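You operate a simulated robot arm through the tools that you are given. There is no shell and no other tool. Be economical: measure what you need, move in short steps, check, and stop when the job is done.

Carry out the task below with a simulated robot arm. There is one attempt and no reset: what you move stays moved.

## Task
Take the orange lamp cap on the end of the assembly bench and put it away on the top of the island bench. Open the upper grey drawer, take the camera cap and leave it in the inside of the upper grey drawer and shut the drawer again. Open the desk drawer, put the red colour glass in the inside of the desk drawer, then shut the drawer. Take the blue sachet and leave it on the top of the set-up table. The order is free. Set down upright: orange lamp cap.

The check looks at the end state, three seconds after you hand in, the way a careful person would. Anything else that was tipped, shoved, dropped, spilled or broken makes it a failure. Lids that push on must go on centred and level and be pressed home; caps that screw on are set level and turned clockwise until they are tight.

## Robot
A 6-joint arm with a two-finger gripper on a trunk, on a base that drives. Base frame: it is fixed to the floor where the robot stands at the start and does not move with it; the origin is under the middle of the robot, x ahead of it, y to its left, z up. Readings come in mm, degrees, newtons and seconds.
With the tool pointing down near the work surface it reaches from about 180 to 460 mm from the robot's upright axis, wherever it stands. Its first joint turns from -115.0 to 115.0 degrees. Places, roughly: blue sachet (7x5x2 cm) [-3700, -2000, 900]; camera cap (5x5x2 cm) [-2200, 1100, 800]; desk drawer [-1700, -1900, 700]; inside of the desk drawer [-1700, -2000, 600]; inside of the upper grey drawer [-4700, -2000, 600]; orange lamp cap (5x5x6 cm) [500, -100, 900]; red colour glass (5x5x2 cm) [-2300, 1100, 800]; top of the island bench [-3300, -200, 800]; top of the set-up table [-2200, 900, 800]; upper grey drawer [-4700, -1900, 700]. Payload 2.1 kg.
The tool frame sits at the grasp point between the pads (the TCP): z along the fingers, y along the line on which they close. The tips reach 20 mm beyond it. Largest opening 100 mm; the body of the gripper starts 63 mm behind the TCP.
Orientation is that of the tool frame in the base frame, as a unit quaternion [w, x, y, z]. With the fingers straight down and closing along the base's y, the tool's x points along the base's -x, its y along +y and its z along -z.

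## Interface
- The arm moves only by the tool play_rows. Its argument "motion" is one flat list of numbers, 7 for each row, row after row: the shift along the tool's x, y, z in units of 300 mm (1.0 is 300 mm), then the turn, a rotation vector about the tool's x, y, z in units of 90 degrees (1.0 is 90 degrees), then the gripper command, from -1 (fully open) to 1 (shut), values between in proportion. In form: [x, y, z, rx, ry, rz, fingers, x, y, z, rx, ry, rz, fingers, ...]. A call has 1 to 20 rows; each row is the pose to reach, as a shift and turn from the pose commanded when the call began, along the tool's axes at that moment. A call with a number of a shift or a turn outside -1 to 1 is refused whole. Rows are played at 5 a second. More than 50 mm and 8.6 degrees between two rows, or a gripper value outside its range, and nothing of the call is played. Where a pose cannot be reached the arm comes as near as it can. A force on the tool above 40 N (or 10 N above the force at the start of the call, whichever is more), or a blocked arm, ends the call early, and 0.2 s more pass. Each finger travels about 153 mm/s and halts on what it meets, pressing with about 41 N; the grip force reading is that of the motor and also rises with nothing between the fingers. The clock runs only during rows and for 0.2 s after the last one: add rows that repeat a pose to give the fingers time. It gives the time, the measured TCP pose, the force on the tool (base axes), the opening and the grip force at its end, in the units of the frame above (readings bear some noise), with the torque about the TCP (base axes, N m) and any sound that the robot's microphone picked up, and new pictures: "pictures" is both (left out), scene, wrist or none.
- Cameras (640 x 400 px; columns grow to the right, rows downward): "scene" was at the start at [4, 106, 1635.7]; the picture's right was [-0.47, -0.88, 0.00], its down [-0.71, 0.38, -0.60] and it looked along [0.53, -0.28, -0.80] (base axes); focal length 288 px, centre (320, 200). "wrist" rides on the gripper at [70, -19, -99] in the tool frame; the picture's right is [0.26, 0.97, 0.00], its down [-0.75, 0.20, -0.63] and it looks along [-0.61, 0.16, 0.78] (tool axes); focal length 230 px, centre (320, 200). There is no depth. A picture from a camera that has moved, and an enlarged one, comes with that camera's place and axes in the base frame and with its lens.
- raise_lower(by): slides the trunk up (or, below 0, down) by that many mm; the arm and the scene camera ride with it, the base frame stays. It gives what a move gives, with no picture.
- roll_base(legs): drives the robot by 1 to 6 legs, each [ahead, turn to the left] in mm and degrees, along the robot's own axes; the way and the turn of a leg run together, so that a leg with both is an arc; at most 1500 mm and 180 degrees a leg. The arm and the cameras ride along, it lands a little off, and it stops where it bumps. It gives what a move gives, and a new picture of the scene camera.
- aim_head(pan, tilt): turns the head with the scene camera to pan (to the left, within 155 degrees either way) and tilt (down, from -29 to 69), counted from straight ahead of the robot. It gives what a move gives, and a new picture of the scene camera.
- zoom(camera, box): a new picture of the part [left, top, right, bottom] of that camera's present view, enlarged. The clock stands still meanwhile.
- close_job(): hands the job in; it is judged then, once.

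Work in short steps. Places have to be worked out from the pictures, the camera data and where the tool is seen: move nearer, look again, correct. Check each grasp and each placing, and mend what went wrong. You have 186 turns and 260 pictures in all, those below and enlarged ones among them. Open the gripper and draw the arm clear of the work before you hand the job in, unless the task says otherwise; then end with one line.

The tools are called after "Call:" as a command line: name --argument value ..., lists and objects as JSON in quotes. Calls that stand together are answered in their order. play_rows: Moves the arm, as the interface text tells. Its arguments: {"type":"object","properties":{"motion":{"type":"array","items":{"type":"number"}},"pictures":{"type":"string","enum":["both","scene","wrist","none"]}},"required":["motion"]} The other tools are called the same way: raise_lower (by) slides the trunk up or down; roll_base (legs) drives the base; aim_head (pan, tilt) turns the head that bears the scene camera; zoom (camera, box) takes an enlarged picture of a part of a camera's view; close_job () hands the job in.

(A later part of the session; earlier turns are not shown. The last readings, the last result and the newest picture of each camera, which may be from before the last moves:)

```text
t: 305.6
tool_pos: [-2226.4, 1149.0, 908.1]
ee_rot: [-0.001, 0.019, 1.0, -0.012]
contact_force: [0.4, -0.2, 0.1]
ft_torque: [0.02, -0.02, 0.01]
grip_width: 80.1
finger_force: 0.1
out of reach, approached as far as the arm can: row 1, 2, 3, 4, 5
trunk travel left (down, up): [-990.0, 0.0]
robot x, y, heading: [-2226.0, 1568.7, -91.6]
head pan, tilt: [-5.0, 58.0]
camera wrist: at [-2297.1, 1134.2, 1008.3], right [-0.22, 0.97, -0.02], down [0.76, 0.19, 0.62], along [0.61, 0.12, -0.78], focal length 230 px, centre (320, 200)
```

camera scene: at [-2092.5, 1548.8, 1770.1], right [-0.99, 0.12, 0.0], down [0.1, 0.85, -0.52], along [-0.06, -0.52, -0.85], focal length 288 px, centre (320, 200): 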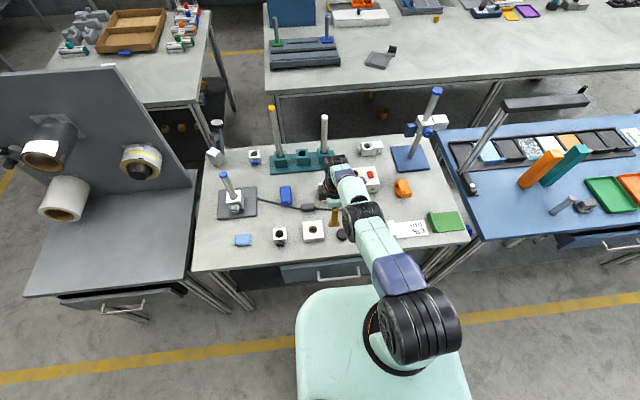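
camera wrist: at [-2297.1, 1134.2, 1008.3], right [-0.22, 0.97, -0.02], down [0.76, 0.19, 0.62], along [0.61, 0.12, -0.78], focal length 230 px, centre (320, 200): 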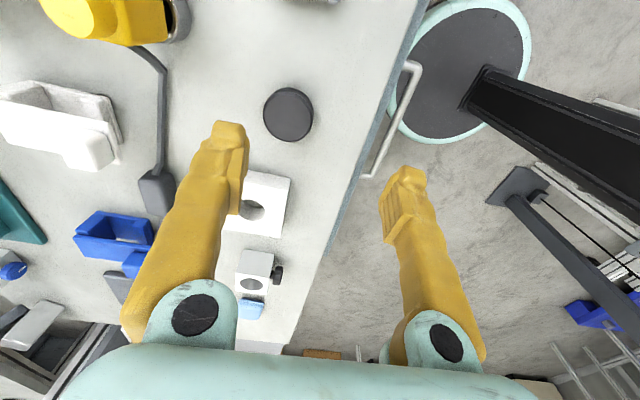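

The trunk is too high, shortening reach. I raise the arm, lower the trunk 200 mm, and nudge the base 40 mm ahead.

Call:
play_rows --motion '[0, 0, -0.15, 0, 0, 0, -0.6, 0, 0, -0.3, 0, 0, 0, -0.6, 0, 0, -0.45, 0, 0, 0, -0.6, 0, 0, -0.6, 0, 0, 0, -0.6, 0, 0, -0.75, 0, 0, 0, -0.6, 0, 0, -0.75, 0, 0, 0, -0.6]' --pictures "none"

Call:
raise_lower --by -200

Call:
roll_base --legs '[[40, 0]]'

Call:
play_rows --motion '[0, 0, 0, 0, 0, 0, -0.6]' --pictures "wrist"

```text
t: 307.0
tool_pos: [-2230.1, 1156.6, 1132.0]
ee_rot: [0.0, 0.018, 1.0, -0.012]
contact_force: [-1.6, 0.1, -0.4]
ft_torque: [0.05, -0.01, 0.0]
grip_width: 79.9
finger_force: 0.0
trunk travel left (down, up): [-990.0, 0.0]
robot x, y, heading: [-2225.6, 1574.7, -91.7]
head pan, tilt: [-5.0, 58.0]
```

```text
t: 309.2
tool_pos: [-2230.1, 1156.6, 932.0]
ee_rot: [0.0, 0.019, 1.0, -0.014]
contact_force: [-0.5, 0.7, 0.0]
ft_torque: [0.0, -0.01, 0.0]
grip_width: 80.0
finger_force: 0.0
trunk travel left (down, up): [-790.0, 200.0]
robot x, y, heading: [-2224.9, 1570.2, -91.7]
head pan, tilt: [-5.0, 58.0]
```

```text
t: 310.1
tool_pos: [-2230.3, 1125.2, 936.2]
ee_rot: [-0.001, 0.019, 1.0, -0.018]
contact_force: [-0.8, -0.2, 0.1]
ft_torque: [-0.09, 0.02, -0.01]
grip_width: 80.0
finger_force: 0.1
trunk travel left (down, up): [-790.0, 200.0]
robot x, y, heading: [-2227.0, 1533.5, -91.7]
head pan, tilt: [-5.0, 58.0]
camera scene: at [-2093.4, 1531.3, 1570.2], right [-0.99, 0.12, 0.0], down [0.1, 0.84, -0.54], along [-0.06, -0.53, -0.84], focal length 288 px, centre (320, 200)
```

scene: 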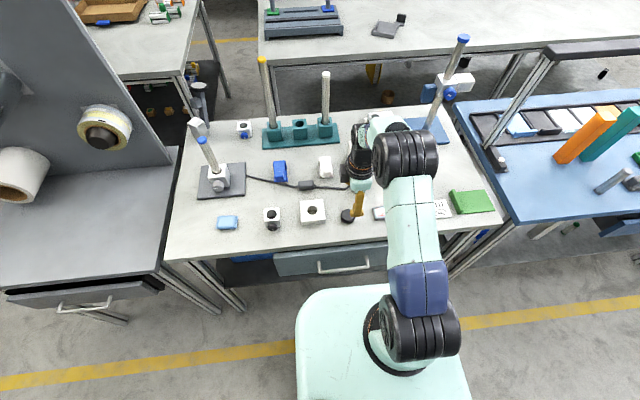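

```text
t: 310.5
tool_pos: [-2230.8, 1117.5, 931.1]
ee_rot: [0.0, 0.019, 1.0, -0.014]
contact_force: [0.1, -0.1, -0.1]
ft_torque: [0.05, 0.04, 0.01]
grip_width: 80.0
finger_force: 0.0
trunk travel left (down, up): [-790.0, 200.0]
robot x, y, heading: [-2226.9, 1531.4, -91.7]
head pan, tilt: [-5.0, 58.0]
camera wrist: at [-2301.6, 1103.9, 1031.7], right [-0.22, 0.97, -0.03], down [0.76, 0.19, 0.62], along [0.61, 0.12, -0.78], focal length 230 px, centre (320, 200)
```

wrist: 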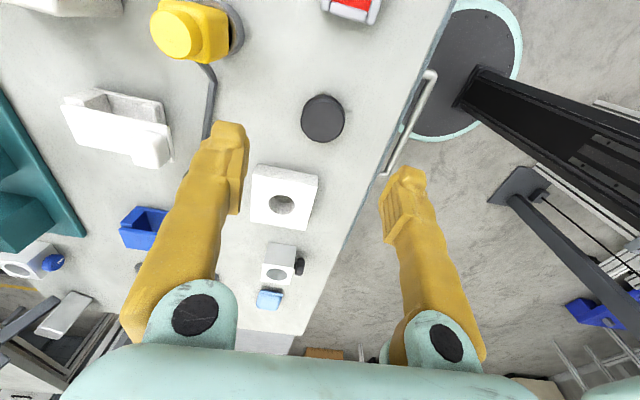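

TCP is right above the cap. I level the tool and go down to TCP ~826.

Call:
play_rows --motion '[0, 0, 0.12, -0.009, 0, 0, -0.6, 0, 0, 0.24, -0.018, 0, 0, -0.6, 0, 0, 0.3, -0.018, 0, 0, -0.6, 0, 0, 0.33, -0.018, 0, 0, -0.6, 0, 0, 0.348, -0.018, 0, 0, -0.6, 0, 0, 0.348, -0.018, 0, 0, -0.6]' --pictures "wrist"

```text
t: 311.9
tool_pos: [-2231.2, 1114.3, 827.6]
ee_rot: [0.0, 0.019, 1.0, 0.001]
contact_force: [-0.5, -0.1, 1.0]
ft_torque: [0.03, 0.03, -0.01]
grip_width: 79.8
finger_force: 0.0
trunk travel left (down, up): [-790.0, 200.0]
robot x, y, heading: [-2225.0, 1534.2, -91.8]
head pan, tilt: [-5.0, 58.0]
camera wrist: at [-2301.4, 1098.0, 927.0], right [-0.22, 0.97, 0.0], down [0.76, 0.17, 0.63], along [0.61, 0.14, -0.78], focal length 230 px, centre (320, 200)
```

wrist: 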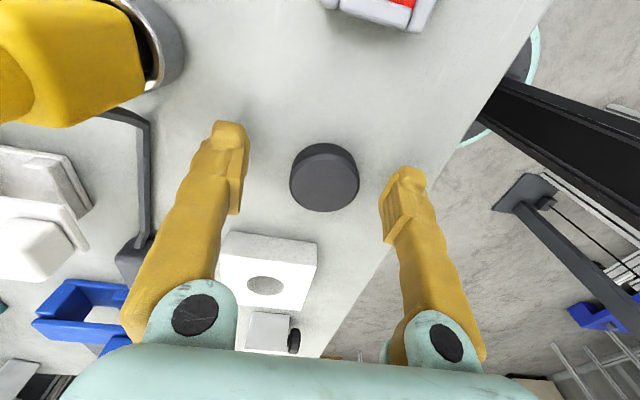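

Centred on the cap. I lower 3 mm more and close.

Call:
play_rows --motion '[0, 0, 0.01, 0, 0, 0, -0.6, 0, 0, 0.01, 0, 0, 0, 0, 0, 0, 0.01, 0, 0, 0, 1, 0, 0, 0.01, 0, 0, 0, 1, 0, 0, 0.01, 0, 0, 0, 1]' --pictures "none"

Call:
play_rows --motion '[0, 0, -0.1, 0, 0, 0, 1, 0, 0, -0.25, 0, 0, 0, 1, 0, 0, -0.4, 0, 0, 0, 1, 0, 0, -0.55, 0, 0, 0, 1, 0, 0, -0.7, 0, 0, 0, 1, 0, 0, -0.8, 0, 0, 0, 1, 0, 0, -0.8, 0, 0, 0, 1]' --pictures "wrist"

```text
t: 313.1
tool_pos: [-2231.4, 1114.9, 825.3]
ee_rot: [0.0, 0.018, 1.0, 0.0]
contact_force: [-0.1, -0.1, 0.0]
ft_torque: [-0.01, -0.01, 0.01]
grip_width: 38.4
finger_force: 41.3
trunk travel left (down, up): [-790.0, 200.0]
robot x, y, heading: [-2226.5, 1529.8, -91.9]
head pan, tilt: [-5.0, 58.0]
```

```text
t: 314.7
tool_pos: [-2233.9, 1118.4, 1066.9]
ee_rot: [0.0, 0.018, 1.0, 0.001]
contact_force: [0.0, 0.2, -0.4]
ft_torque: [-0.01, 0.0, -0.01]
grip_width: 38.3
finger_force: 41.1
trunk travel left (down, up): [-790.0, 200.0]
robot x, y, heading: [-2223.2, 1531.6, -91.5]
head pan, tilt: [-5.0, 58.0]
camera wrist: at [-2304.5, 1101.3, 1166.0], right [-0.22, 0.97, 0.0], down [0.76, 0.17, 0.63], along [0.61, 0.14, -0.78], focal length 230 px, centre (320, 200)
```

wrist: 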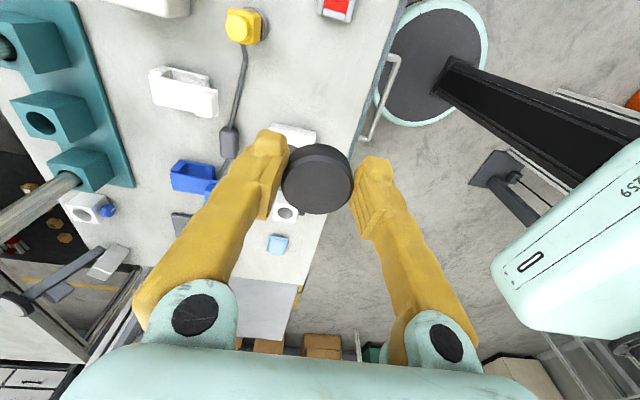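

Camera cap is held. I drive back round east toward the grey drawer.

Call:
roll_base --legs '[[-110, 0], [0, 91.5], [1500, 0], [440, 0], [0, -90]]'

```text
t: 332.9
tool_pos: [-264.3, 1254.0, 1066.4]
ee_rot: [0.001, -0.006, 1.0, 0.0]
contact_force: [0.6, -0.3, -0.8]
ft_torque: [0.02, 0.01, -0.04]
grip_width: 39.0
finger_force: 41.1
trunk travel left (down, up): [-790.0, 200.0]
robot x, y, heading: [-279.5, 1666.8, -88.5]
head pan, tilt: [-5.0, 58.0]
camera scene: at [-144.3, 1663.0, 1570.1], right [-1.0, 0.07, 0.0], down [0.06, 0.85, -0.53], along [-0.04, -0.53, -0.85], focal length 288 px, centre (320, 200)
```

scene: 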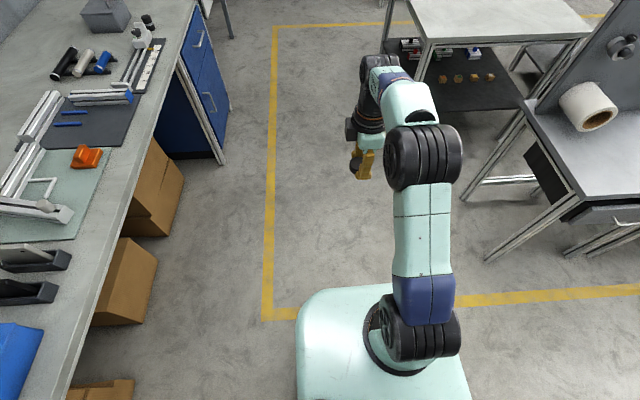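

Now south to y≈−1150 and west along the aisle.

Call:
roll_base --legs '[[0, -1.5], [1500, 0], [1310, 0], [0, -90]]'

```text
t: 350.6
tool_pos: [-582.1, -1155.7, 1066.7]
ee_rot: [0.0, 0.687, 0.726, 0.001]
contact_force: [0.0, 0.0, 0.6]
ft_torque: [-0.01, 0.02, 0.03]
grip_width: 39.2
finger_force: 41.4
trunk travel left (down, up): [-790.0, 200.0]
robot x, y, heading: [-167.3, -1127.6, -176.5]
head pan, tilt: [-5.0, 58.0]
camera scene: at [-170.3, -1259.6, 1570.1], right [0.03, 1.0, 0.0], down [0.85, -0.02, -0.53], along [-0.53, 0.01, -0.85], focal length 288 px, centre (320, 200)
```

scene: 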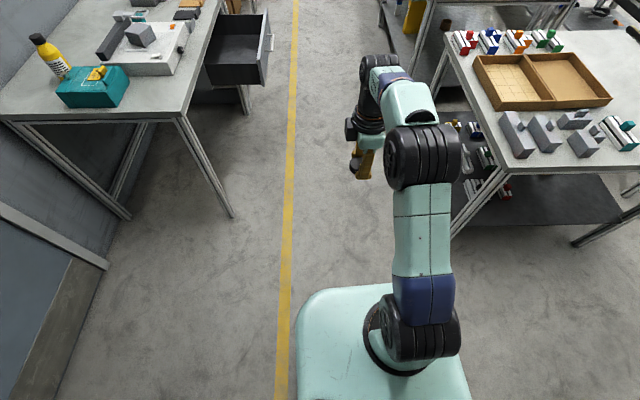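

Straighten and drive west 3000 mm, then check.

Call:
roll_base --legs '[[0, -3.2], [1500, 0], [1500, 0]]'

```text
t: 365.3
tool_pos: [-3546.9, -1177.2, 1065.5]
ee_rot: [0.001, 0.708, 0.706, 0.0]
contact_force: [0.0, 0.3, -0.8]
ft_torque: [0.02, -0.03, -0.02]
grip_width: 39.2
finger_force: 40.9
trunk travel left (down, up): [-790.0, 200.0]
robot x, y, heading: [-3135.8, -1170.7, -179.7]
head pan, tilt: [-5.0, 58.0]
camera scene: at [-3142.3, -1303.7, 1570.1], right [0.08, 1.0, 0.0], down [0.85, -0.07, -0.53], along [-0.53, 0.04, -0.85], focal length 288 px, centre (320, 200)
```

scene: 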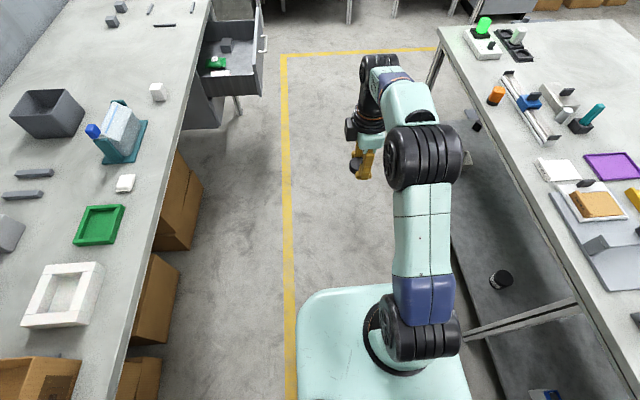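

The orange cap still stands on the island. I drive on to the grey drawer and turn to face it.

Call:
roll_base --legs '[[1500, 0.3], [30, 0], [0, 90]]'

Call:
aim_head --pan 0 --tilt 55

Call:
play_rows --motion '[0, 0, 0, 0, 0, 0, 1]' --pictures "wrist"

```text
t: 377.2
tool_pos: [-4683.9, -1569.4, 1066.6]
ee_rot: [0.0, 0.006, 1.0, 0.002]
contact_force: [-0.3, 0.3, -0.1]
ft_torque: [0.01, 0.03, 0.0]
grip_width: 39.3
finger_force: 41.4
trunk travel left (down, up): [-790.0, 200.0]
robot x, y, heading: [-4685.8, -1153.8, -90.5]
head pan, tilt: [-5.0, 58.0]
camera scene: at [-4553.1, -1164.5, 1570.1], right [-1.0, 0.09, 0.0], down [0.08, 0.84, -0.53], along [-0.05, -0.53, -0.85], focal length 288 px, centre (320, 200)
```

scene: 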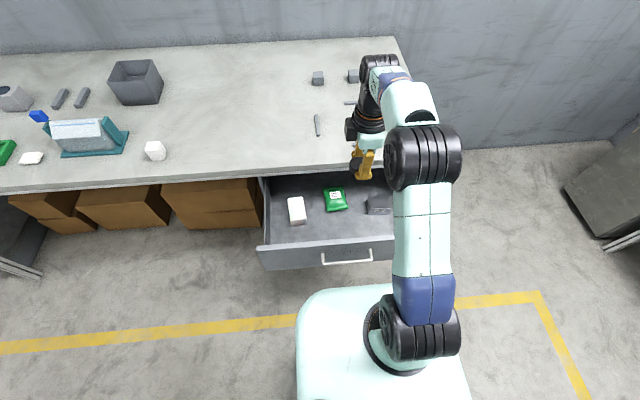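

```text
t: 377.8
tool_pos: [-4683.2, -1570.9, 1066.2]
ee_rot: [0.0, 0.006, 1.0, 0.001]
contact_force: [0.2, -0.8, -0.5]
ft_torque: [-0.01, -0.07, -0.01]
grip_width: 39.1
finger_force: 40.9
trunk travel left (down, up): [-790.0, 200.0]
robot x, y, heading: [-4683.7, -1153.2, -90.2]
head pan, tilt: [0.0, 55.0]
camera scene: at [-4547.0, -1167.9, 1573.8], right [-1.0, 0.01, 0.0], down [0.0, 0.82, -0.57], along [0.0, -0.57, -0.82], focal length 288 px, centre (320, 200)
```

scene: 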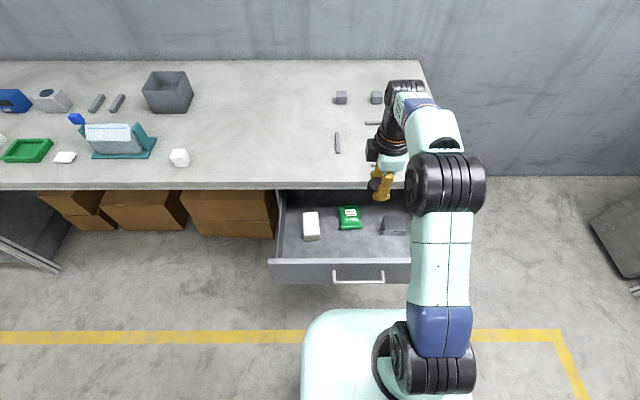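

```text
t: 378.2
tool_pos: [-4682.4, -1570.2, 1065.8]
ee_rot: [0.0, 0.007, 1.0, 0.001]
contact_force: [-0.3, 0.6, 0.6]
ft_torque: [0.0, -0.01, -0.04]
grip_width: 39.2
finger_force: 41.0
trunk travel left (down, up): [-790.0, 200.0]
robot x, y, heading: [-4685.9, -1155.8, -90.7]
head pan, tilt: [0.0, 55.0]
camera wrist: at [-4753.6, -1588.3, 1165.7], right [-0.25, 0.97, 0.0], down [0.75, 0.19, 0.63], along [0.61, 0.16, -0.78], focal length 230 px, centre (320, 200)
```

wrist: 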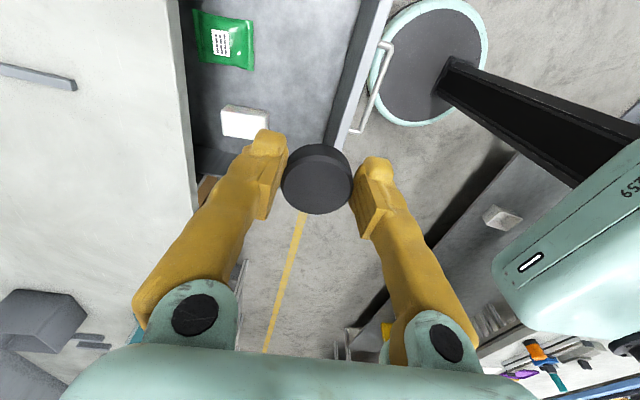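

Free strip in the drawer front is y −1540…−1640 ahead of the green packet. I move to (−4660, −1605), then lower the trunk 200 mm.

Call:
play_rows --motion '[-0.04, -0.06, 0, 0, 0, 0, 1, -0.077, -0.117, 0, 0, 0, 0, 1, -0.077, -0.117, 0, 0, 0, 0, 1]' --pictures "none"

Call:
raise_lower --by -200

Call:
play_rows --motion '[0, 0, 0, 0, 0, 0, 1]'

```text
t: 379.0
tool_pos: [-4660.8, -1605.6, 1065.1]
ee_rot: [0.0, 0.007, 1.0, 0.001]
contact_force: [0.0, 0.4, -0.1]
ft_torque: [-0.03, -0.02, 0.01]
grip_width: 39.3
finger_force: 40.6
trunk travel left (down, up): [-790.0, 200.0]
robot x, y, heading: [-4684.1, -1154.1, -90.3]
head pan, tilt: [0.0, 55.0]
```

```text
t: 381.2
tool_pos: [-4660.0, -1606.7, 866.2]
ee_rot: [0.0, 0.006, 1.0, 0.001]
contact_force: [-0.1, 0.2, -0.5]
ft_torque: [0.01, -0.01, 0.02]
grip_width: 39.5
finger_force: 40.9
trunk travel left (down, up): [-590.0, 400.0]
robot x, y, heading: [-4686.8, -1155.1, -90.5]
head pan, tilt: [0.0, 55.0]
```

```text
t: 381.6
tool_pos: [-4659.9, -1607.7, 865.3]
ee_rot: [0.0, 0.007, 1.0, 0.001]
contact_force: [0.2, -0.8, 0.7]
ft_torque: [-0.02, 0.03, -0.01]
grip_width: 39.4
finger_force: 41.3
trunk travel left (down, up): [-590.0, 400.0]
robot x, y, heading: [-4684.8, -1157.1, -90.3]
head pan, tilt: [0.0, 55.0]
camera scene: at [-4547.1, -1168.0, 1373.8], right [-1.0, 0.0, 0.0], down [0.0, 0.82, -0.57], along [0.0, -0.57, -0.82], focal length 288 px, centre (320, 200)
camera wrist: at [-4730.5, -1625.1, 964.2], right [-0.25, 0.97, 0.0], down [0.75, 0.19, 0.63], along [0.61, 0.16, -0.78], focal length 230 px, centre (320, 200)
```

scene: 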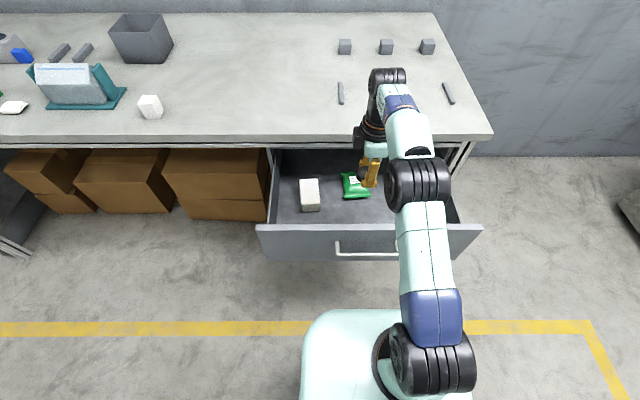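
wrist: 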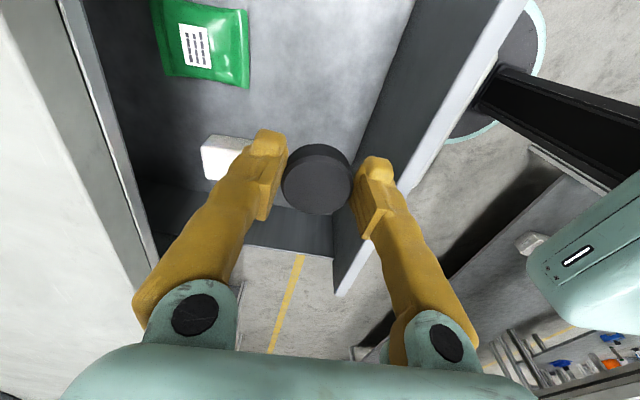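

Well positioned inside the drawer outline. I descend to TCP ~700.

Call:
play_rows --motion '[0, 0, 0.12, 0, 0, 0, 1, 0, 0, 0.25, 0, 0, 0, 1, 0, 0, 0.38, 0, 0, 0, 1, 0, 0, 0.5, 0, 0, 0, 1, 0, 0, 0.55, 0, 0, 0, 1, 0, 0, 0.55, 0, 0, 0, 1]'

```text
t: 383.0
tool_pos: [-4659.9, -1603.1, 701.4]
ee_rot: [0.0, 0.007, 1.0, 0.0]
contact_force: [-1.1, -0.2, -2.1]
ft_torque: [-0.01, 0.0, 0.02]
grip_width: 39.2
finger_force: 41.2
trunk travel left (down, up): [-590.0, 400.0]
robot x, y, heading: [-4686.2, -1157.5, -90.2]
head pan, tilt: [0.0, 55.0]
camera scene: at [-4547.1, -1168.0, 1373.8], right [-1.0, 0.0, 0.0], down [0.0, 0.82, -0.57], along [0.0, -0.57, -0.82], focal length 288 px, centre (320, 200)
camera wrist: at [-4730.0, -1621.7, 800.2], right [-0.25, 0.97, 0.0], down [0.75, 0.19, 0.63], along [0.61, 0.16, -0.78], focal length 230 px, centre (320, 200)
```

scene: 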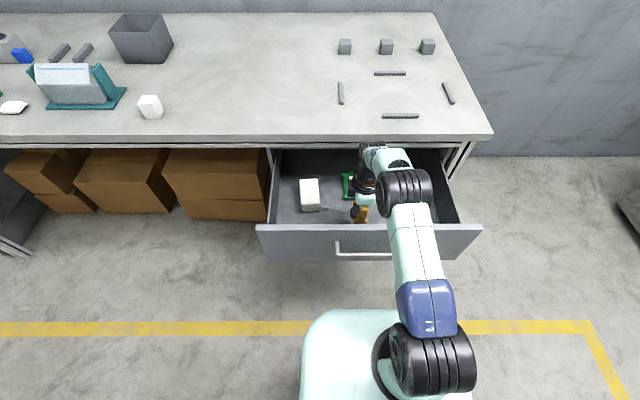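
wrist: 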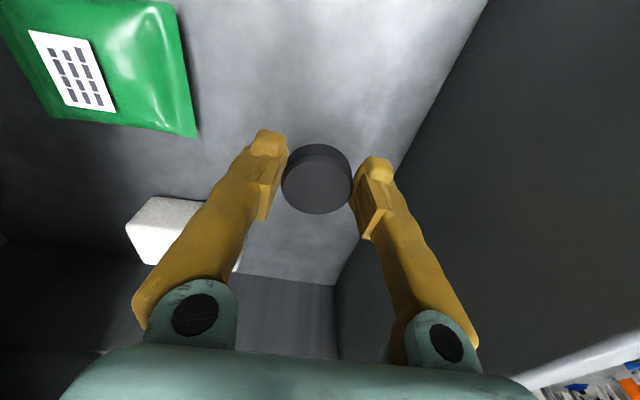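

I continue down slowly, watching for contact.

Call:
play_rows --motion '[0, 0, 0.013, 0, 0, 0, 1, 0, 0, 0.026, 0, 0, 0, 1, 0, 0, 0.039, 0, 0, 0, 1, 0, 0, 0.052, 0, 0, 0, 1, 0, 0, 0.065, 0, 0, 0, 1, 0, 0, 0.078, 0, 0, 0, 1, 0, 0, 0.091, 0, 0, 0, 1, 0, 0, 0.104, 0, 0, 0, 1, 0, 0, 0.117, 0, 0, 0, 1, 0, 0, 0.13, 0, 0, 0, 1, 0, 0, 0.143, 0, 0, 0, 1, 0, 0, 0.156, 0, 0, 0, 1]' --pictures "wrist"

```text
t: 385.6
tool_pos: [-4661.4, -1607.4, 653.8]
ee_rot: [0.0, 0.006, 1.0, 0.0]
contact_force: [0.6, 0.5, -0.4]
ft_torque: [0.0, 0.0, -0.01]
grip_width: 39.5
finger_force: 40.7
trunk travel left (down, up): [-590.0, 400.0]
robot x, y, heading: [-4683.7, -1157.9, -90.2]
head pan, tilt: [0.0, 55.0]
camera wrist: at [-4730.5, -1624.7, 752.1], right [-0.25, 0.97, 0.0], down [0.75, 0.19, 0.63], along [0.61, 0.16, -0.78], focal length 230 px, centre (320, 200)
```

wrist: 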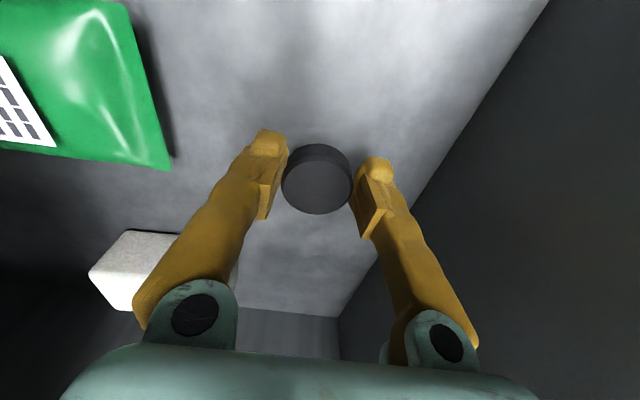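

Nearly there; the floor is close. Continue in small steps.

Call:
play_rows --motion '[0, 0, 0.01, 0, 0, 0, 1, 0, 0, 0.02, 0, 0, 0, 1, 0, 0, 0.03, 0, 0, 0, 1, 0, 0, 0.04, 0, 0, 0, 1, 0, 0, 0.05, 0, 0, 0, 1, 0, 0, 0.06, 0, 0, 0, 1, 0, 0, 0.07, 0, 0, 0, 1, 0, 0, 0.08, 0, 0, 0, 1, 0, 0, 0.09, 0, 0, 0, 1, 0, 0, 0.1, 0, 0, 0, 1]' --pictures "wrist"

```text
t: 387.8
tool_pos: [-4661.4, -1606.1, 628.6]
ee_rot: [0.001, 0.006, 1.0, -0.005]
contact_force: [0.1, -1.3, 37.0]
ft_torque: [0.08, -0.21, -0.03]
grip_width: 39.2
finger_force: 41.2
trunk travel left (down, up): [-590.0, 400.0]
robot x, y, heading: [-4685.8, -1160.2, -90.3]
head pan, tilt: [0.0, 55.0]
camera wrist: at [-4730.3, -1623.2, 727.3], right [-0.25, 0.97, -0.01], down [0.75, 0.2, 0.63], along [0.61, 0.15, -0.78], focal length 230 px, centre (320, 200)
```

wrist: 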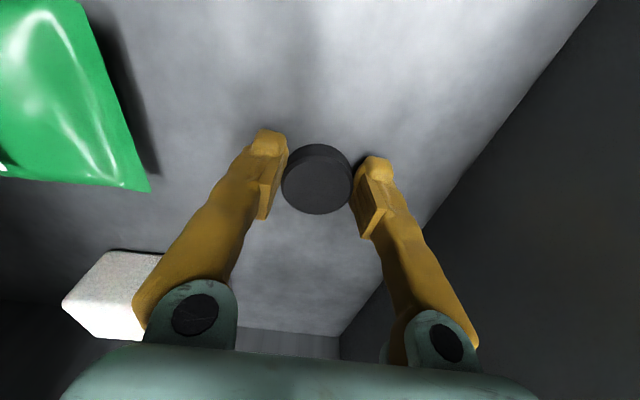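

Contact with the drawer floor. I ease up 2 mm, open to ~62 mm, and lift straight out.

Call:
play_rows --motion '[0, 0, -0.007, 0, 0, 0, 1, 0, 0, -0.007, 0, 0, 0, 0.1, 0, 0, -0.007, 0, 0, 0, -0.24, 0, 0, -0.007, 0, 0, 0, -0.24, 0, 0, -0.007, 0, 0, 0, -0.24]' --pictures "none"

Call:
play_rows --motion '[0, 0, -0.1, 0, 0, 0, -0.24, 0, 0, -0.25, 0, 0, 0, -0.24, 0, 0, -0.4, 0, 0, 0, -0.24, 0, 0, -0.55, 0, 0, 0, -0.24, 0, 0, -0.7, 0, 0, 0, -0.24, 0, 0, -0.85, 0, 0, 0, -0.24, 0, 0, -0.97, 0, 0, 0, -0.24, 0, 0, -0.97, 0, 0, 0, -0.24]'

```text
t: 389.0
tool_pos: [-4660.8, -1606.4, 624.4]
ee_rot: [0.0, 0.006, 1.0, 0.001]
contact_force: [0.1, 0.3, 0.2]
ft_torque: [-0.03, 0.0, 0.07]
grip_width: 62.2
finger_force: 0.0
trunk travel left (down, up): [-590.0, 400.0]
robot x, y, heading: [-4684.6, -1157.1, -90.4]
head pan, tilt: [0.0, 55.0]
```

```text
t: 390.8
tool_pos: [-4660.9, -1600.0, 913.8]
ee_rot: [0.0, 0.006, 1.0, 0.001]
contact_force: [0.3, -1.7, -0.3]
ft_torque: [-0.01, 0.01, -0.01]
grip_width: 62.0
finger_force: 0.1
out of reach, approached as far as the arm can: row 7, 8
trunk travel left (down, up): [-590.0, 400.0]
robot x, y, heading: [-4684.0, -1153.2, -90.2]
head pan, tilt: [0.0, 55.0]
camera scene: at [-4547.2, -1168.0, 1373.8], right [-1.0, 0.0, 0.0], down [0.0, 0.82, -0.57], along [0.0, -0.57, -0.82], focal length 288 px, centre (320, 200)
camera wrist: at [-4730.9, -1617.6, 1012.8], right [-0.25, 0.97, 0.0], down [0.75, 0.19, 0.63], along [0.61, 0.16, -0.78], focal length 230 px, centre (320, 200)
```

scene: 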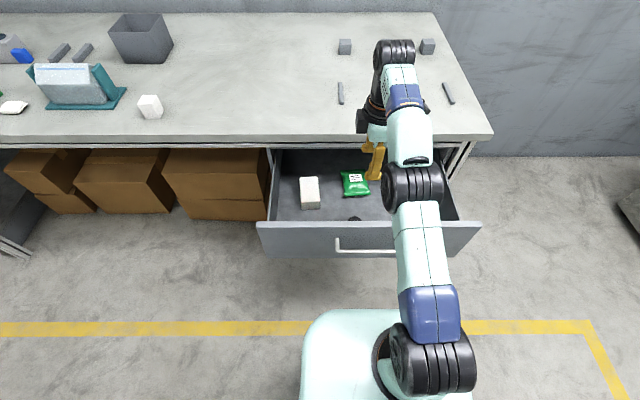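
wrist: 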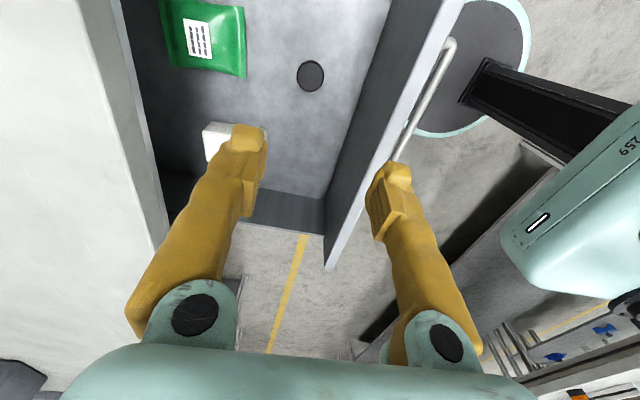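

Camera cap lies in the drawer. To close it I'll push the front panel with the closed, horizontal gripper. First I back up and tilt the tool.

Call:
roll_base --legs '[[-120, 0]]'

Call:
play_rows --motion '[0, 0, 0, 0.09, 0, 0, 0.5, 0, 0, 0, 0.18, 0, 0, 1, 0, 0, 0, 0.27, 0, 0, 1, 0, 0, 0, 0.36, 0, 0, 1, 0, 0, 0, 0.45, 0, 0, 1, 0, 0, 0, 0.54, 0, 0, 1, 0, 0, 0, 0.63, 0, 0, 1, 0, 0, 0, 0.72, 0, 0, 1, 0, 0, 0, 0.81, 0, 0, 1, 0, 0, 0, 0.9, 0, 0, 1, 0, 0, 0, 0.95, 0, 0, 1, 0, 0, 0, 1, 0, 0, 1, 0, 0, 0, 1, 0, 0, 1]'

```text
t: 392.0
tool_pos: [-4659.2, -1483.4, 913.5]
ee_rot: [0.0, 0.005, 1.0, 0.0]
contact_force: [-0.4, -0.1, -0.7]
ft_torque: [-0.06, 0.0, -0.01]
grip_width: 62.1
finger_force: 0.0
trunk travel left (down, up): [-590.0, 400.0]
robot x, y, heading: [-4685.6, -1039.4, -90.1]
head pan, tilt: [0.0, 55.0]
camera scene: at [-4546.7, -1050.6, 1373.8], right [-1.0, 0.0, 0.0], down [0.0, 0.82, -0.57], along [0.0, -0.57, -0.82], focal length 288 px, centre (320, 200)
```

scene: 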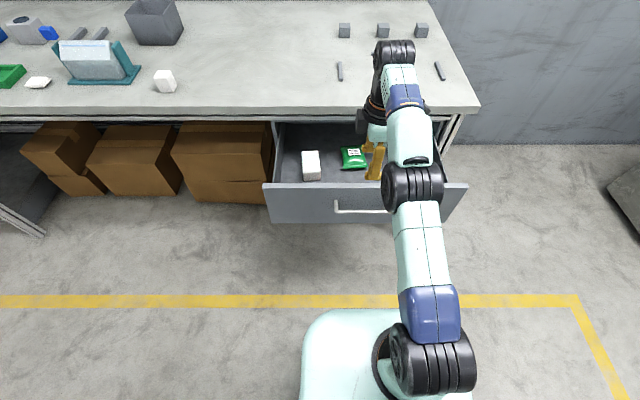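

```text
t: 394.8
tool_pos: [-4642.9, -1486.1, 912.1]
ee_rot: [0.004, -0.005, -0.707, 0.708]
contact_force: [0.1, 0.1, 0.3]
ft_torque: [0.0, -0.01, -0.01]
grip_width: 0.1
finger_force: 29.1
out of reach, approached as far as the arm can: row 7, 8, 9, 10, 11, 12, 13
trunk travel left (down, up): [-590.0, 400.0]
robot x, y, heading: [-4688.9, -1040.3, -90.1]
head pan, tilt: [0.0, 55.0]
camera scene: at [-4546.9, -1050.6, 1373.8], right [-1.0, 0.0, 0.0], down [0.0, 0.82, -0.57], along [0.0, -0.57, -0.82], focal length 288 px, centre (320, 200)
camera wrist: at [-4710.7, -1386.4, 930.4], right [-0.26, 0.0, -0.97], down [0.76, 0.62, -0.2], along [0.6, -0.78, -0.16], focal length 230 px, centre (320, 200)
```

scene: 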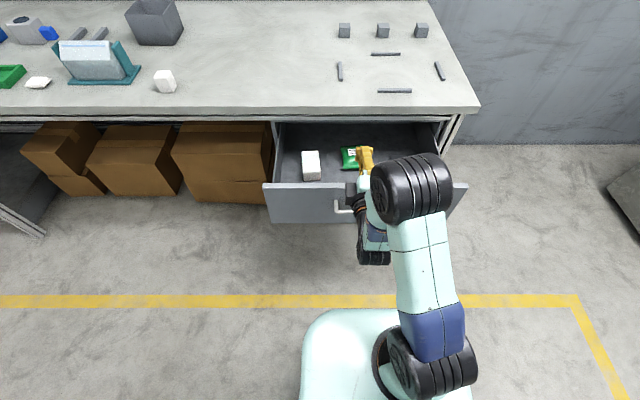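
wrist: 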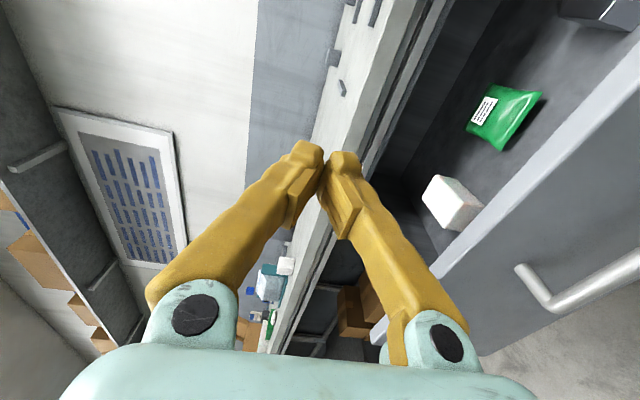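

Back 80 mm, lower 155 mm so the fist is at z≈757, just above the bar, then drive forward to push.

Call:
roll_base --legs '[[-80, 0]]'

Call:
raise_lower --by -158

Call:
play_rows --motion '[0, 0, 0, 0, 0, 0, 1]'

```text
t: 395.9
tool_pos: [-4641.9, -1405.5, 912.9]
ee_rot: [-0.004, 0.004, 0.707, -0.707]
contact_force: [0.6, 1.1, 0.7]
ft_torque: [0.02, -0.03, 0.0]
grip_width: 0.1
finger_force: 29.5
trunk travel left (down, up): [-590.0, 400.0]
robot x, y, heading: [-4684.1, -957.1, -90.1]
head pan, tilt: [0.0, 55.0]
camera scene: at [-4546.5, -970.7, 1373.8], right [-1.0, 0.0, 0.0], down [0.0, 0.82, -0.57], along [0.0, -0.57, -0.82], focal length 288 px, centre (320, 200)
```

scene: 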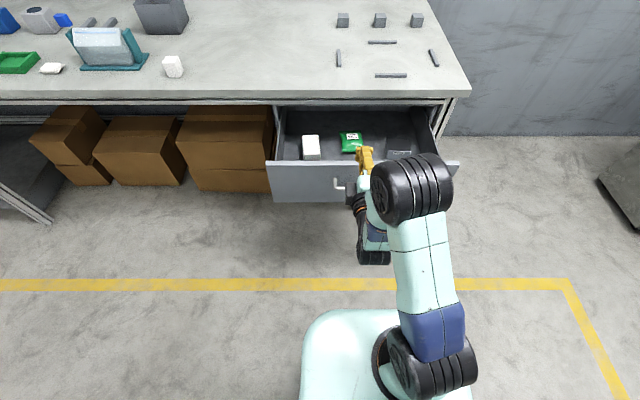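

```text
t: 397.7
tool_pos: [-4643.2, -1407.6, 751.8]
ee_rot: [-0.006, 0.004, 0.708, -0.707]
contact_force: [0.1, -0.6, 0.0]
ft_torque: [0.02, 0.0, 0.01]
grip_width: 0.0
finger_force: 29.7
trunk travel left (down, up): [-432.0, 558.0]
robot x, y, heading: [-4688.2, -958.7, -90.0]
head pan, tilt: [0.0, 55.0]
```

```text
t: 398.1
tool_pos: [-4642.4, -1406.2, 753.8]
ee_rot: [-0.005, 0.006, 0.707, -0.707]
contact_force: [0.0, 0.0, 0.0]
ft_torque: [0.02, -0.03, 0.0]
grip_width: 0.0
finger_force: 29.4
trunk travel left (down, up): [-432.0, 558.0]
robot x, y, heading: [-4685.6, -959.7, -90.2]
head pan, tilt: [0.0, 55.0]
camera scene: at [-4546.6, -971.6, 1215.8], right [-1.0, 0.0, 0.0], down [0.0, 0.82, -0.57], along [0.0, -0.57, -0.82], focal length 288 px, centre (320, 200)
camera wrist: at [-4710.9, -1307.3, 772.5], right [-0.26, 0.0, -0.97], down [0.76, 0.62, -0.2], along [0.6, -0.79, -0.16], focal length 230 px, centre (320, 200)
```

scene: 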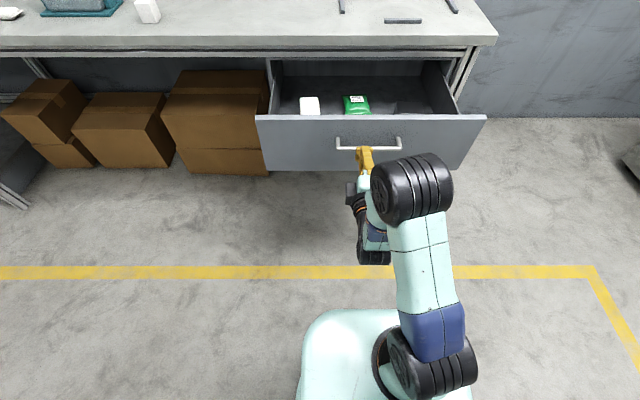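
wrist: 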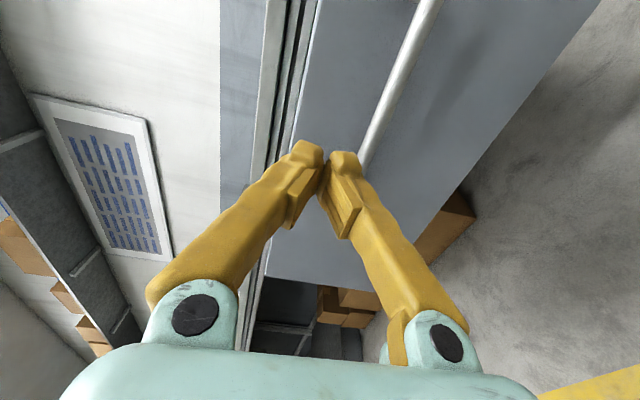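

The fist points at the panel above the bar. I drive forward 260 mm.

Call:
roll_base --legs '[[260, 0]]'

```text
t: 400.0
tool_pos: [-4641.5, -1664.2, 754.4]
ee_rot: [-0.004, 0.004, 0.708, -0.707]
contact_force: [-0.9, 0.0, -0.4]
ft_torque: [0.01, 0.03, -0.03]
grip_width: 0.0
finger_force: 29.2
trunk travel left (down, up): [-432.0, 558.0]
robot x, y, heading: [-4686.8, -1220.3, -89.7]
head pan, tilt: [0.0, 55.0]
camera scene: at [-4546.6, -1228.9, 1215.8], right [-1.0, 0.0, 0.0], down [0.0, 0.82, -0.57], along [0.0, -0.57, -0.82], focal length 288 px, centre (320, 200)
```

scene: 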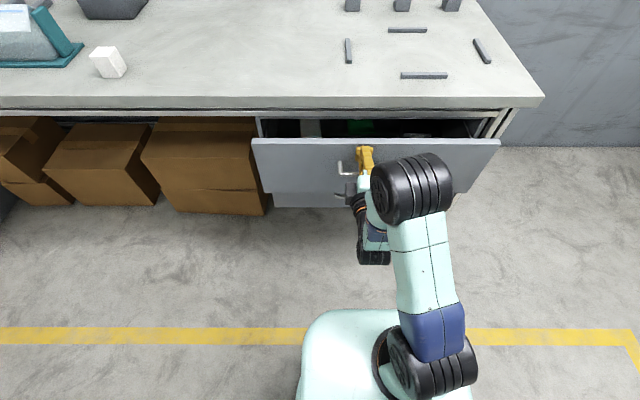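

Closing nicely. I push on another 85 mm.

Call:
roll_base --legs '[[65, 0], [25, 0]]'

```text
t: 401.4
tool_pos: [-4639.9, -1742.2, 755.8]
ee_rot: [0.002, -0.003, -0.706, 0.708]
contact_force: [-1.9, 20.3, 6.6]
ft_torque: [-0.08, -0.02, 0.04]
grip_width: 6.2
finger_force: 29.9
trunk travel left (down, up): [-432.0, 558.0]
robot x, y, heading: [-4682.8, -1304.1, -90.0]
head pan, tilt: [0.0, 55.0]
stopped in leg 2: the force on the tool passed its limit at 94 N (the readings are from after the stop); the commanded pose is now the measured one
camera scene: at [-4546.8, -1305.2, 1215.9], right [-1.0, 0.0, 0.0], down [0.0, 0.82, -0.58], along [0.0, -0.58, -0.82], focal length 288 px, centre (320, 200)
```

scene: 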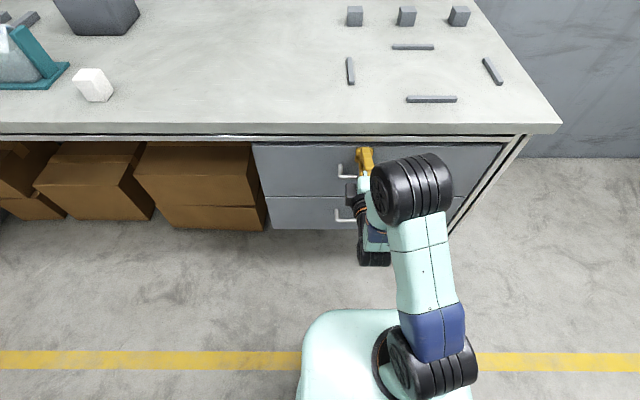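

Drawer is fully shut (hard stop). I back off, check it, and restore the tool to pointing down.

Call:
roll_base --legs '[[-200, 0]]'

Call:
raise_lower --by 358

Call:
play_rows --motion '[0, 0, -0.03, -0.09, 0, 0, 0.5, 0, 0, -0.06, -0.18, 0, 0, 0, 0, 0, -0.1, -0.27, 0, 0, -0.5, 0, 0, -0.1, -0.36, 0, 0, -0.5, 0, 0, -0.1, -0.45, 0, 0, -0.5, 0, 0, -0.1, -0.54, 0, 0, -0.5, 0, 0, -0.1, -0.63, 0, 0, -0.5, 0, 0, -0.1, -0.72, 0, 0, -0.5, 0, 0, -0.1, -0.81, 0, 0, -0.5, 0, 0, -0.1, -0.9, 0, 0, -0.5, 0, 0, -0.1, -0.95, 0, 0, -0.5, 0, 0, -0.1, -1, 0, 0, -0.5, 0, 0, -0.1, -1, 0, 0, -0.5]' --pictures "none"

```text
t: 403.0
tool_pos: [-4640.4, -1548.6, 753.1]
ee_rot: [-0.003, 0.004, 0.708, -0.706]
contact_force: [0.7, 0.2, 0.1]
ft_torque: [0.03, 0.01, -0.01]
grip_width: 0.0
finger_force: 29.5
trunk travel left (down, up): [-432.0, 558.0]
robot x, y, heading: [-4684.3, -1105.9, -89.9]
head pan, tilt: [0.0, 55.0]
camera scene: at [-4546.8, -1115.1, 1215.8], right [-1.0, 0.0, 0.0], down [0.0, 0.82, -0.57], along [0.0, -0.57, -0.82], focal length 288 px, centre (320, 200)
```

scene: 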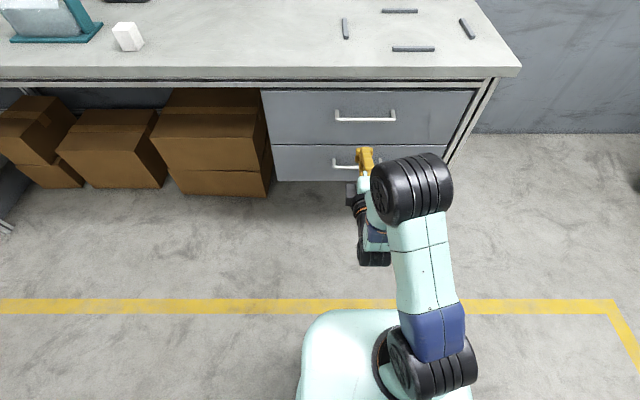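

```text
t: 406.5
tool_pos: [-4642.3, -1548.1, 1110.7]
ee_rot: [-0.004, 0.004, 0.708, -0.706]
contact_force: [-0.4, 0.4, -0.1]
ft_torque: [-0.04, -0.02, -0.01]
grip_width: 0.1
finger_force: 29.8
trunk travel left (down, up): [-790.0, 200.0]
robot x, y, heading: [-4685.7, -1105.3, -90.0]
head pan, tilt: [0.0, 55.0]
```

```text
t: 409.3
tool_pos: [-4642.2, -1520.1, 1110.0]
ee_rot: [0.001, 0.005, 1.0, 0.003]
contact_force: [-0.3, 0.2, 0.8]
ft_torque: [0.0, -0.04, 0.0]
grip_width: 74.9
finger_force: 0.1
out of reach, approached as far as the arm can: row 1, 2, 3, 6
trunk travel left (down, up): [-790.0, 200.0]
robot x, y, heading: [-4681.2, -1104.4, -90.1]
head pan, tilt: [0.0, 55.0]
```

Grey drawer shut, tool down. I drive back east for the red glass.

Call:
roll_base --legs '[[40, 0], [0, 90], [1500, 0], [1500, 0]]'

```text
t: 428.0
tool_pos: [-1276.2, -1063.2, 1110.5]
ee_rot: [0.001, 0.717, -0.697, -0.002]
contact_force: [-0.7, -0.3, -0.4]
ft_torque: [0.0, 0.01, 0.01]
grip_width: 75.0
finger_force: 0.1
trunk travel left (down, up): [-790.0, 200.0]
robot x, y, heading: [-1687.9, -1120.7, 2.2]
head pan, tilt: [0.0, 55.0]
camera scene: at [-1684.7, -983.1, 1573.8], right [0.04, -1.0, 0.0], down [-0.82, -0.03, -0.57], along [0.57, 0.02, -0.82], focal length 288 px, centre (320, 200)
```

scene: 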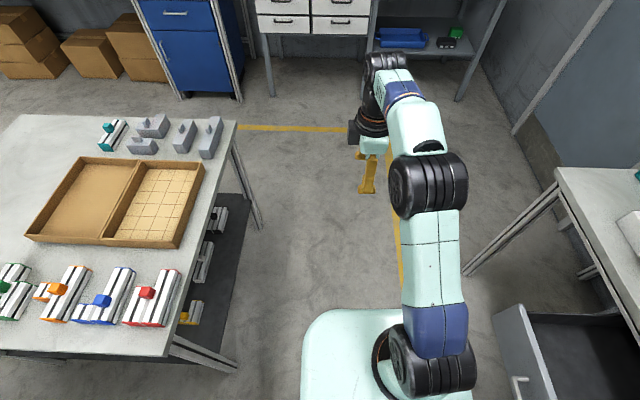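

Continue to x≈−250, north, and then west.

Call:
roll_base --legs '[[1440, -2.2], [0, 90], [1500, 0], [1270, 0], [0, 90]]'

```text
t: 455.9
tool_pos: [-759.1, 1581.7, 1110.8]
ee_rot: [0.001, 0.679, 0.734, 0.001]
contact_force: [0.4, -0.6, 0.8]
ft_torque: [0.03, 0.04, 0.02]
grip_width: 75.0
finger_force: 0.0
trunk travel left (down, up): [-790.0, 200.0]
robot x, y, heading: [-347.4, 1666.6, -175.4]
head pan, tilt: [0.0, 55.0]
camera scene: at [-350.0, 1521.3, 1573.8], right [-0.09, 1.0, 0.0], down [0.82, 0.07, -0.57], along [-0.57, -0.05, -0.82], focal length 288 px, centre (320, 200)
```

scene: 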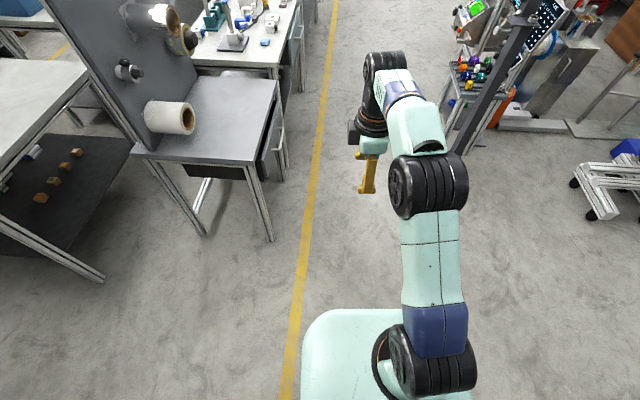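

Straighten, drive to x≈−2369 and face the table.

Call:
roll_base --legs '[[0, -4.6], [1500, 0], [515, 0], [0, 90], [90, 0]]'

Call:
play_rows --motion '[0, 0, 0, 0, 0, 0, -0.5]' --pictures "wrist"

```text
t: 471.0
tool_pos: [-2339.4, 1155.7, 1115.6]
ee_rot: [0.001, 0.009, 1.0, -0.003]
contact_force: [0.6, 0.1, 0.8]
ft_torque: [-0.07, -0.01, -0.01]
grip_width: 74.9
finger_force: 0.1
trunk travel left (down, up): [-790.0, 200.0]
robot x, y, heading: [-2381.6, 1561.2, -90.2]
head pan, tilt: [0.0, 55.0]
camera scene: at [-2243.0, 1561.8, 1573.9], right [-1.0, 0.0, 0.0], down [0.0, 0.81, -0.58], along [0.0, -0.58, -0.81], focal length 288 px, centre (320, 200)
```

scene: 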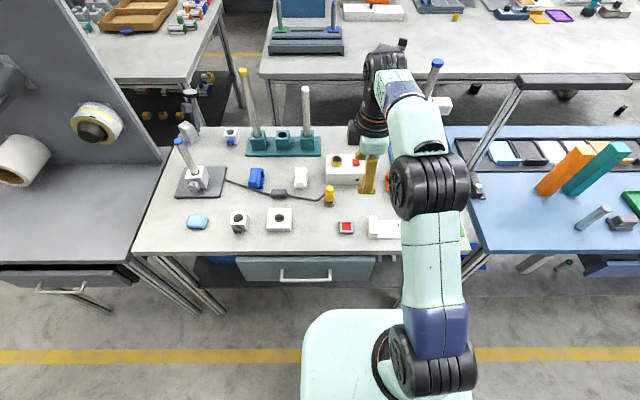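

```text
t: 471.4
tool_pos: [-2339.7, 1145.1, 1111.4]
ee_rot: [-0.001, 0.007, 1.0, 0.002]
contact_force: [-0.2, 0.5, -0.7]
ft_torque: [-0.03, 0.01, 0.01]
grip_width: 74.9
finger_force: 0.0
trunk travel left (down, up): [-790.0, 200.0]
robot x, y, heading: [-2379.7, 1558.7, -90.6]
head pan, tilt: [0.0, 55.0]
camera wrist: at [-2409.9, 1127.3, 1210.8], right [-0.24, 0.97, 0.0], down [0.75, 0.19, 0.63], along [0.61, 0.16, -0.78], focal length 230 px, centre (320, 200)
```

wrist: 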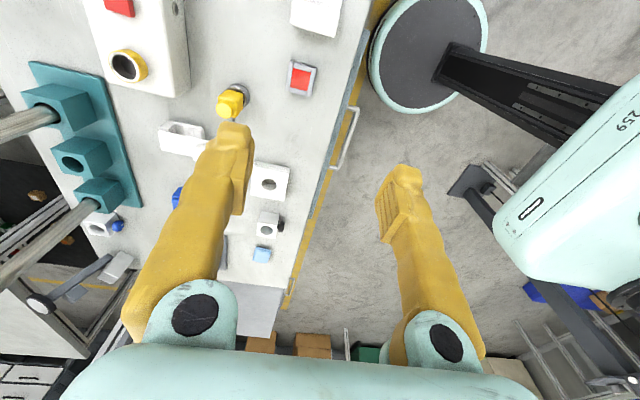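

Red glass at (−2325, 1118). I move above it to TCP ~930.

Call:
play_rows --motion '[-0.05, -0.09, 0.1, 0, 0, 0, -0.5, -0.05, -0.09, 0.25, 0, 0, 0, -0.5, -0.05, -0.09, 0.4, 0, 0, 0, -0.5, -0.05, -0.09, 0.5, 0, 0, 0, -0.5, -0.05, -0.09, 0.6, 0, 0, 0, -0.5, -0.05, -0.09, 0.6, 0, 0, 0, -0.5]' --pictures "wrist"

```text
t: 472.8
tool_pos: [-2326.3, 1119.9, 932.6]
ee_rot: [0.0, 0.007, 1.0, 0.002]
contact_force: [-0.1, -0.1, -0.6]
ft_torque: [0.01, 0.04, -0.02]
grip_width: 75.0
finger_force: 0.1
trunk travel left (down, up): [-790.0, 200.0]
robot x, y, heading: [-2383.2, 1563.2, -90.5]
head pan, tilt: [0.0, 55.0]
camera wrist: at [-2396.7, 1102.8, 1032.2], right [-0.24, 0.97, 0.0], down [0.75, 0.19, 0.63], along [0.61, 0.15, -0.78], focal length 230 px, centre (320, 200)
```

wrist: 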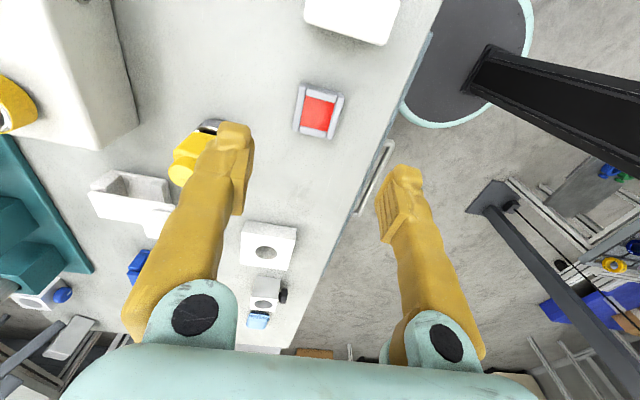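

Aligned within a few degrees. I descend to TCP ~826.

Call:
play_rows --motion '[0.005, -0.007, 0.12, 0, 0, 0, -0.5, 0.005, -0.007, 0.24, 0, 0, 0, -0.5, 0.005, -0.007, 0.3, 0, 0, 0, -0.5, 0.005, -0.007, 0.34, 0, 0, 0, -0.5, 0.005, -0.007, 0.355, 0, 0, 0, -0.5, 0.005, -0.007, 0.355, 0, 0, 0, -0.5]' --pictures "wrist"

```text
t: 474.2
tool_pos: [-2325.5, 1116.5, 826.0]
ee_rot: [0.0, 0.008, 1.0, 0.001]
contact_force: [0.6, -1.2, -0.5]
ft_torque: [0.03, 0.03, -0.01]
grip_width: 75.0
finger_force: 0.0
trunk travel left (down, up): [-790.0, 200.0]
robot x, y, heading: [-2380.2, 1561.7, -90.2]
head pan, tilt: [0.0, 55.0]
camera wrist: at [-2396.1, 1099.3, 925.0], right [-0.24, 0.97, 0.0], down [0.75, 0.19, 0.63], along [0.61, 0.16, -0.78], focal length 230 px, centre (320, 200)
```

wrist: 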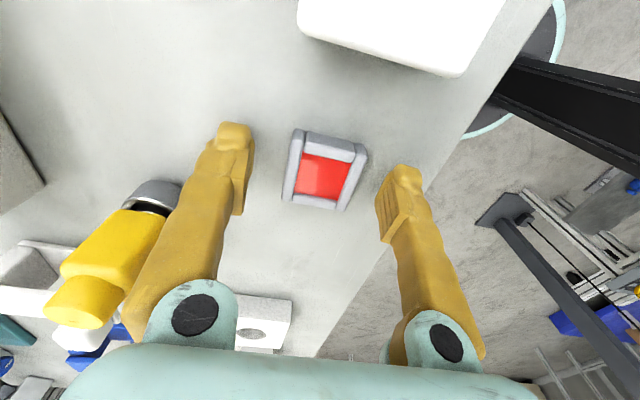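

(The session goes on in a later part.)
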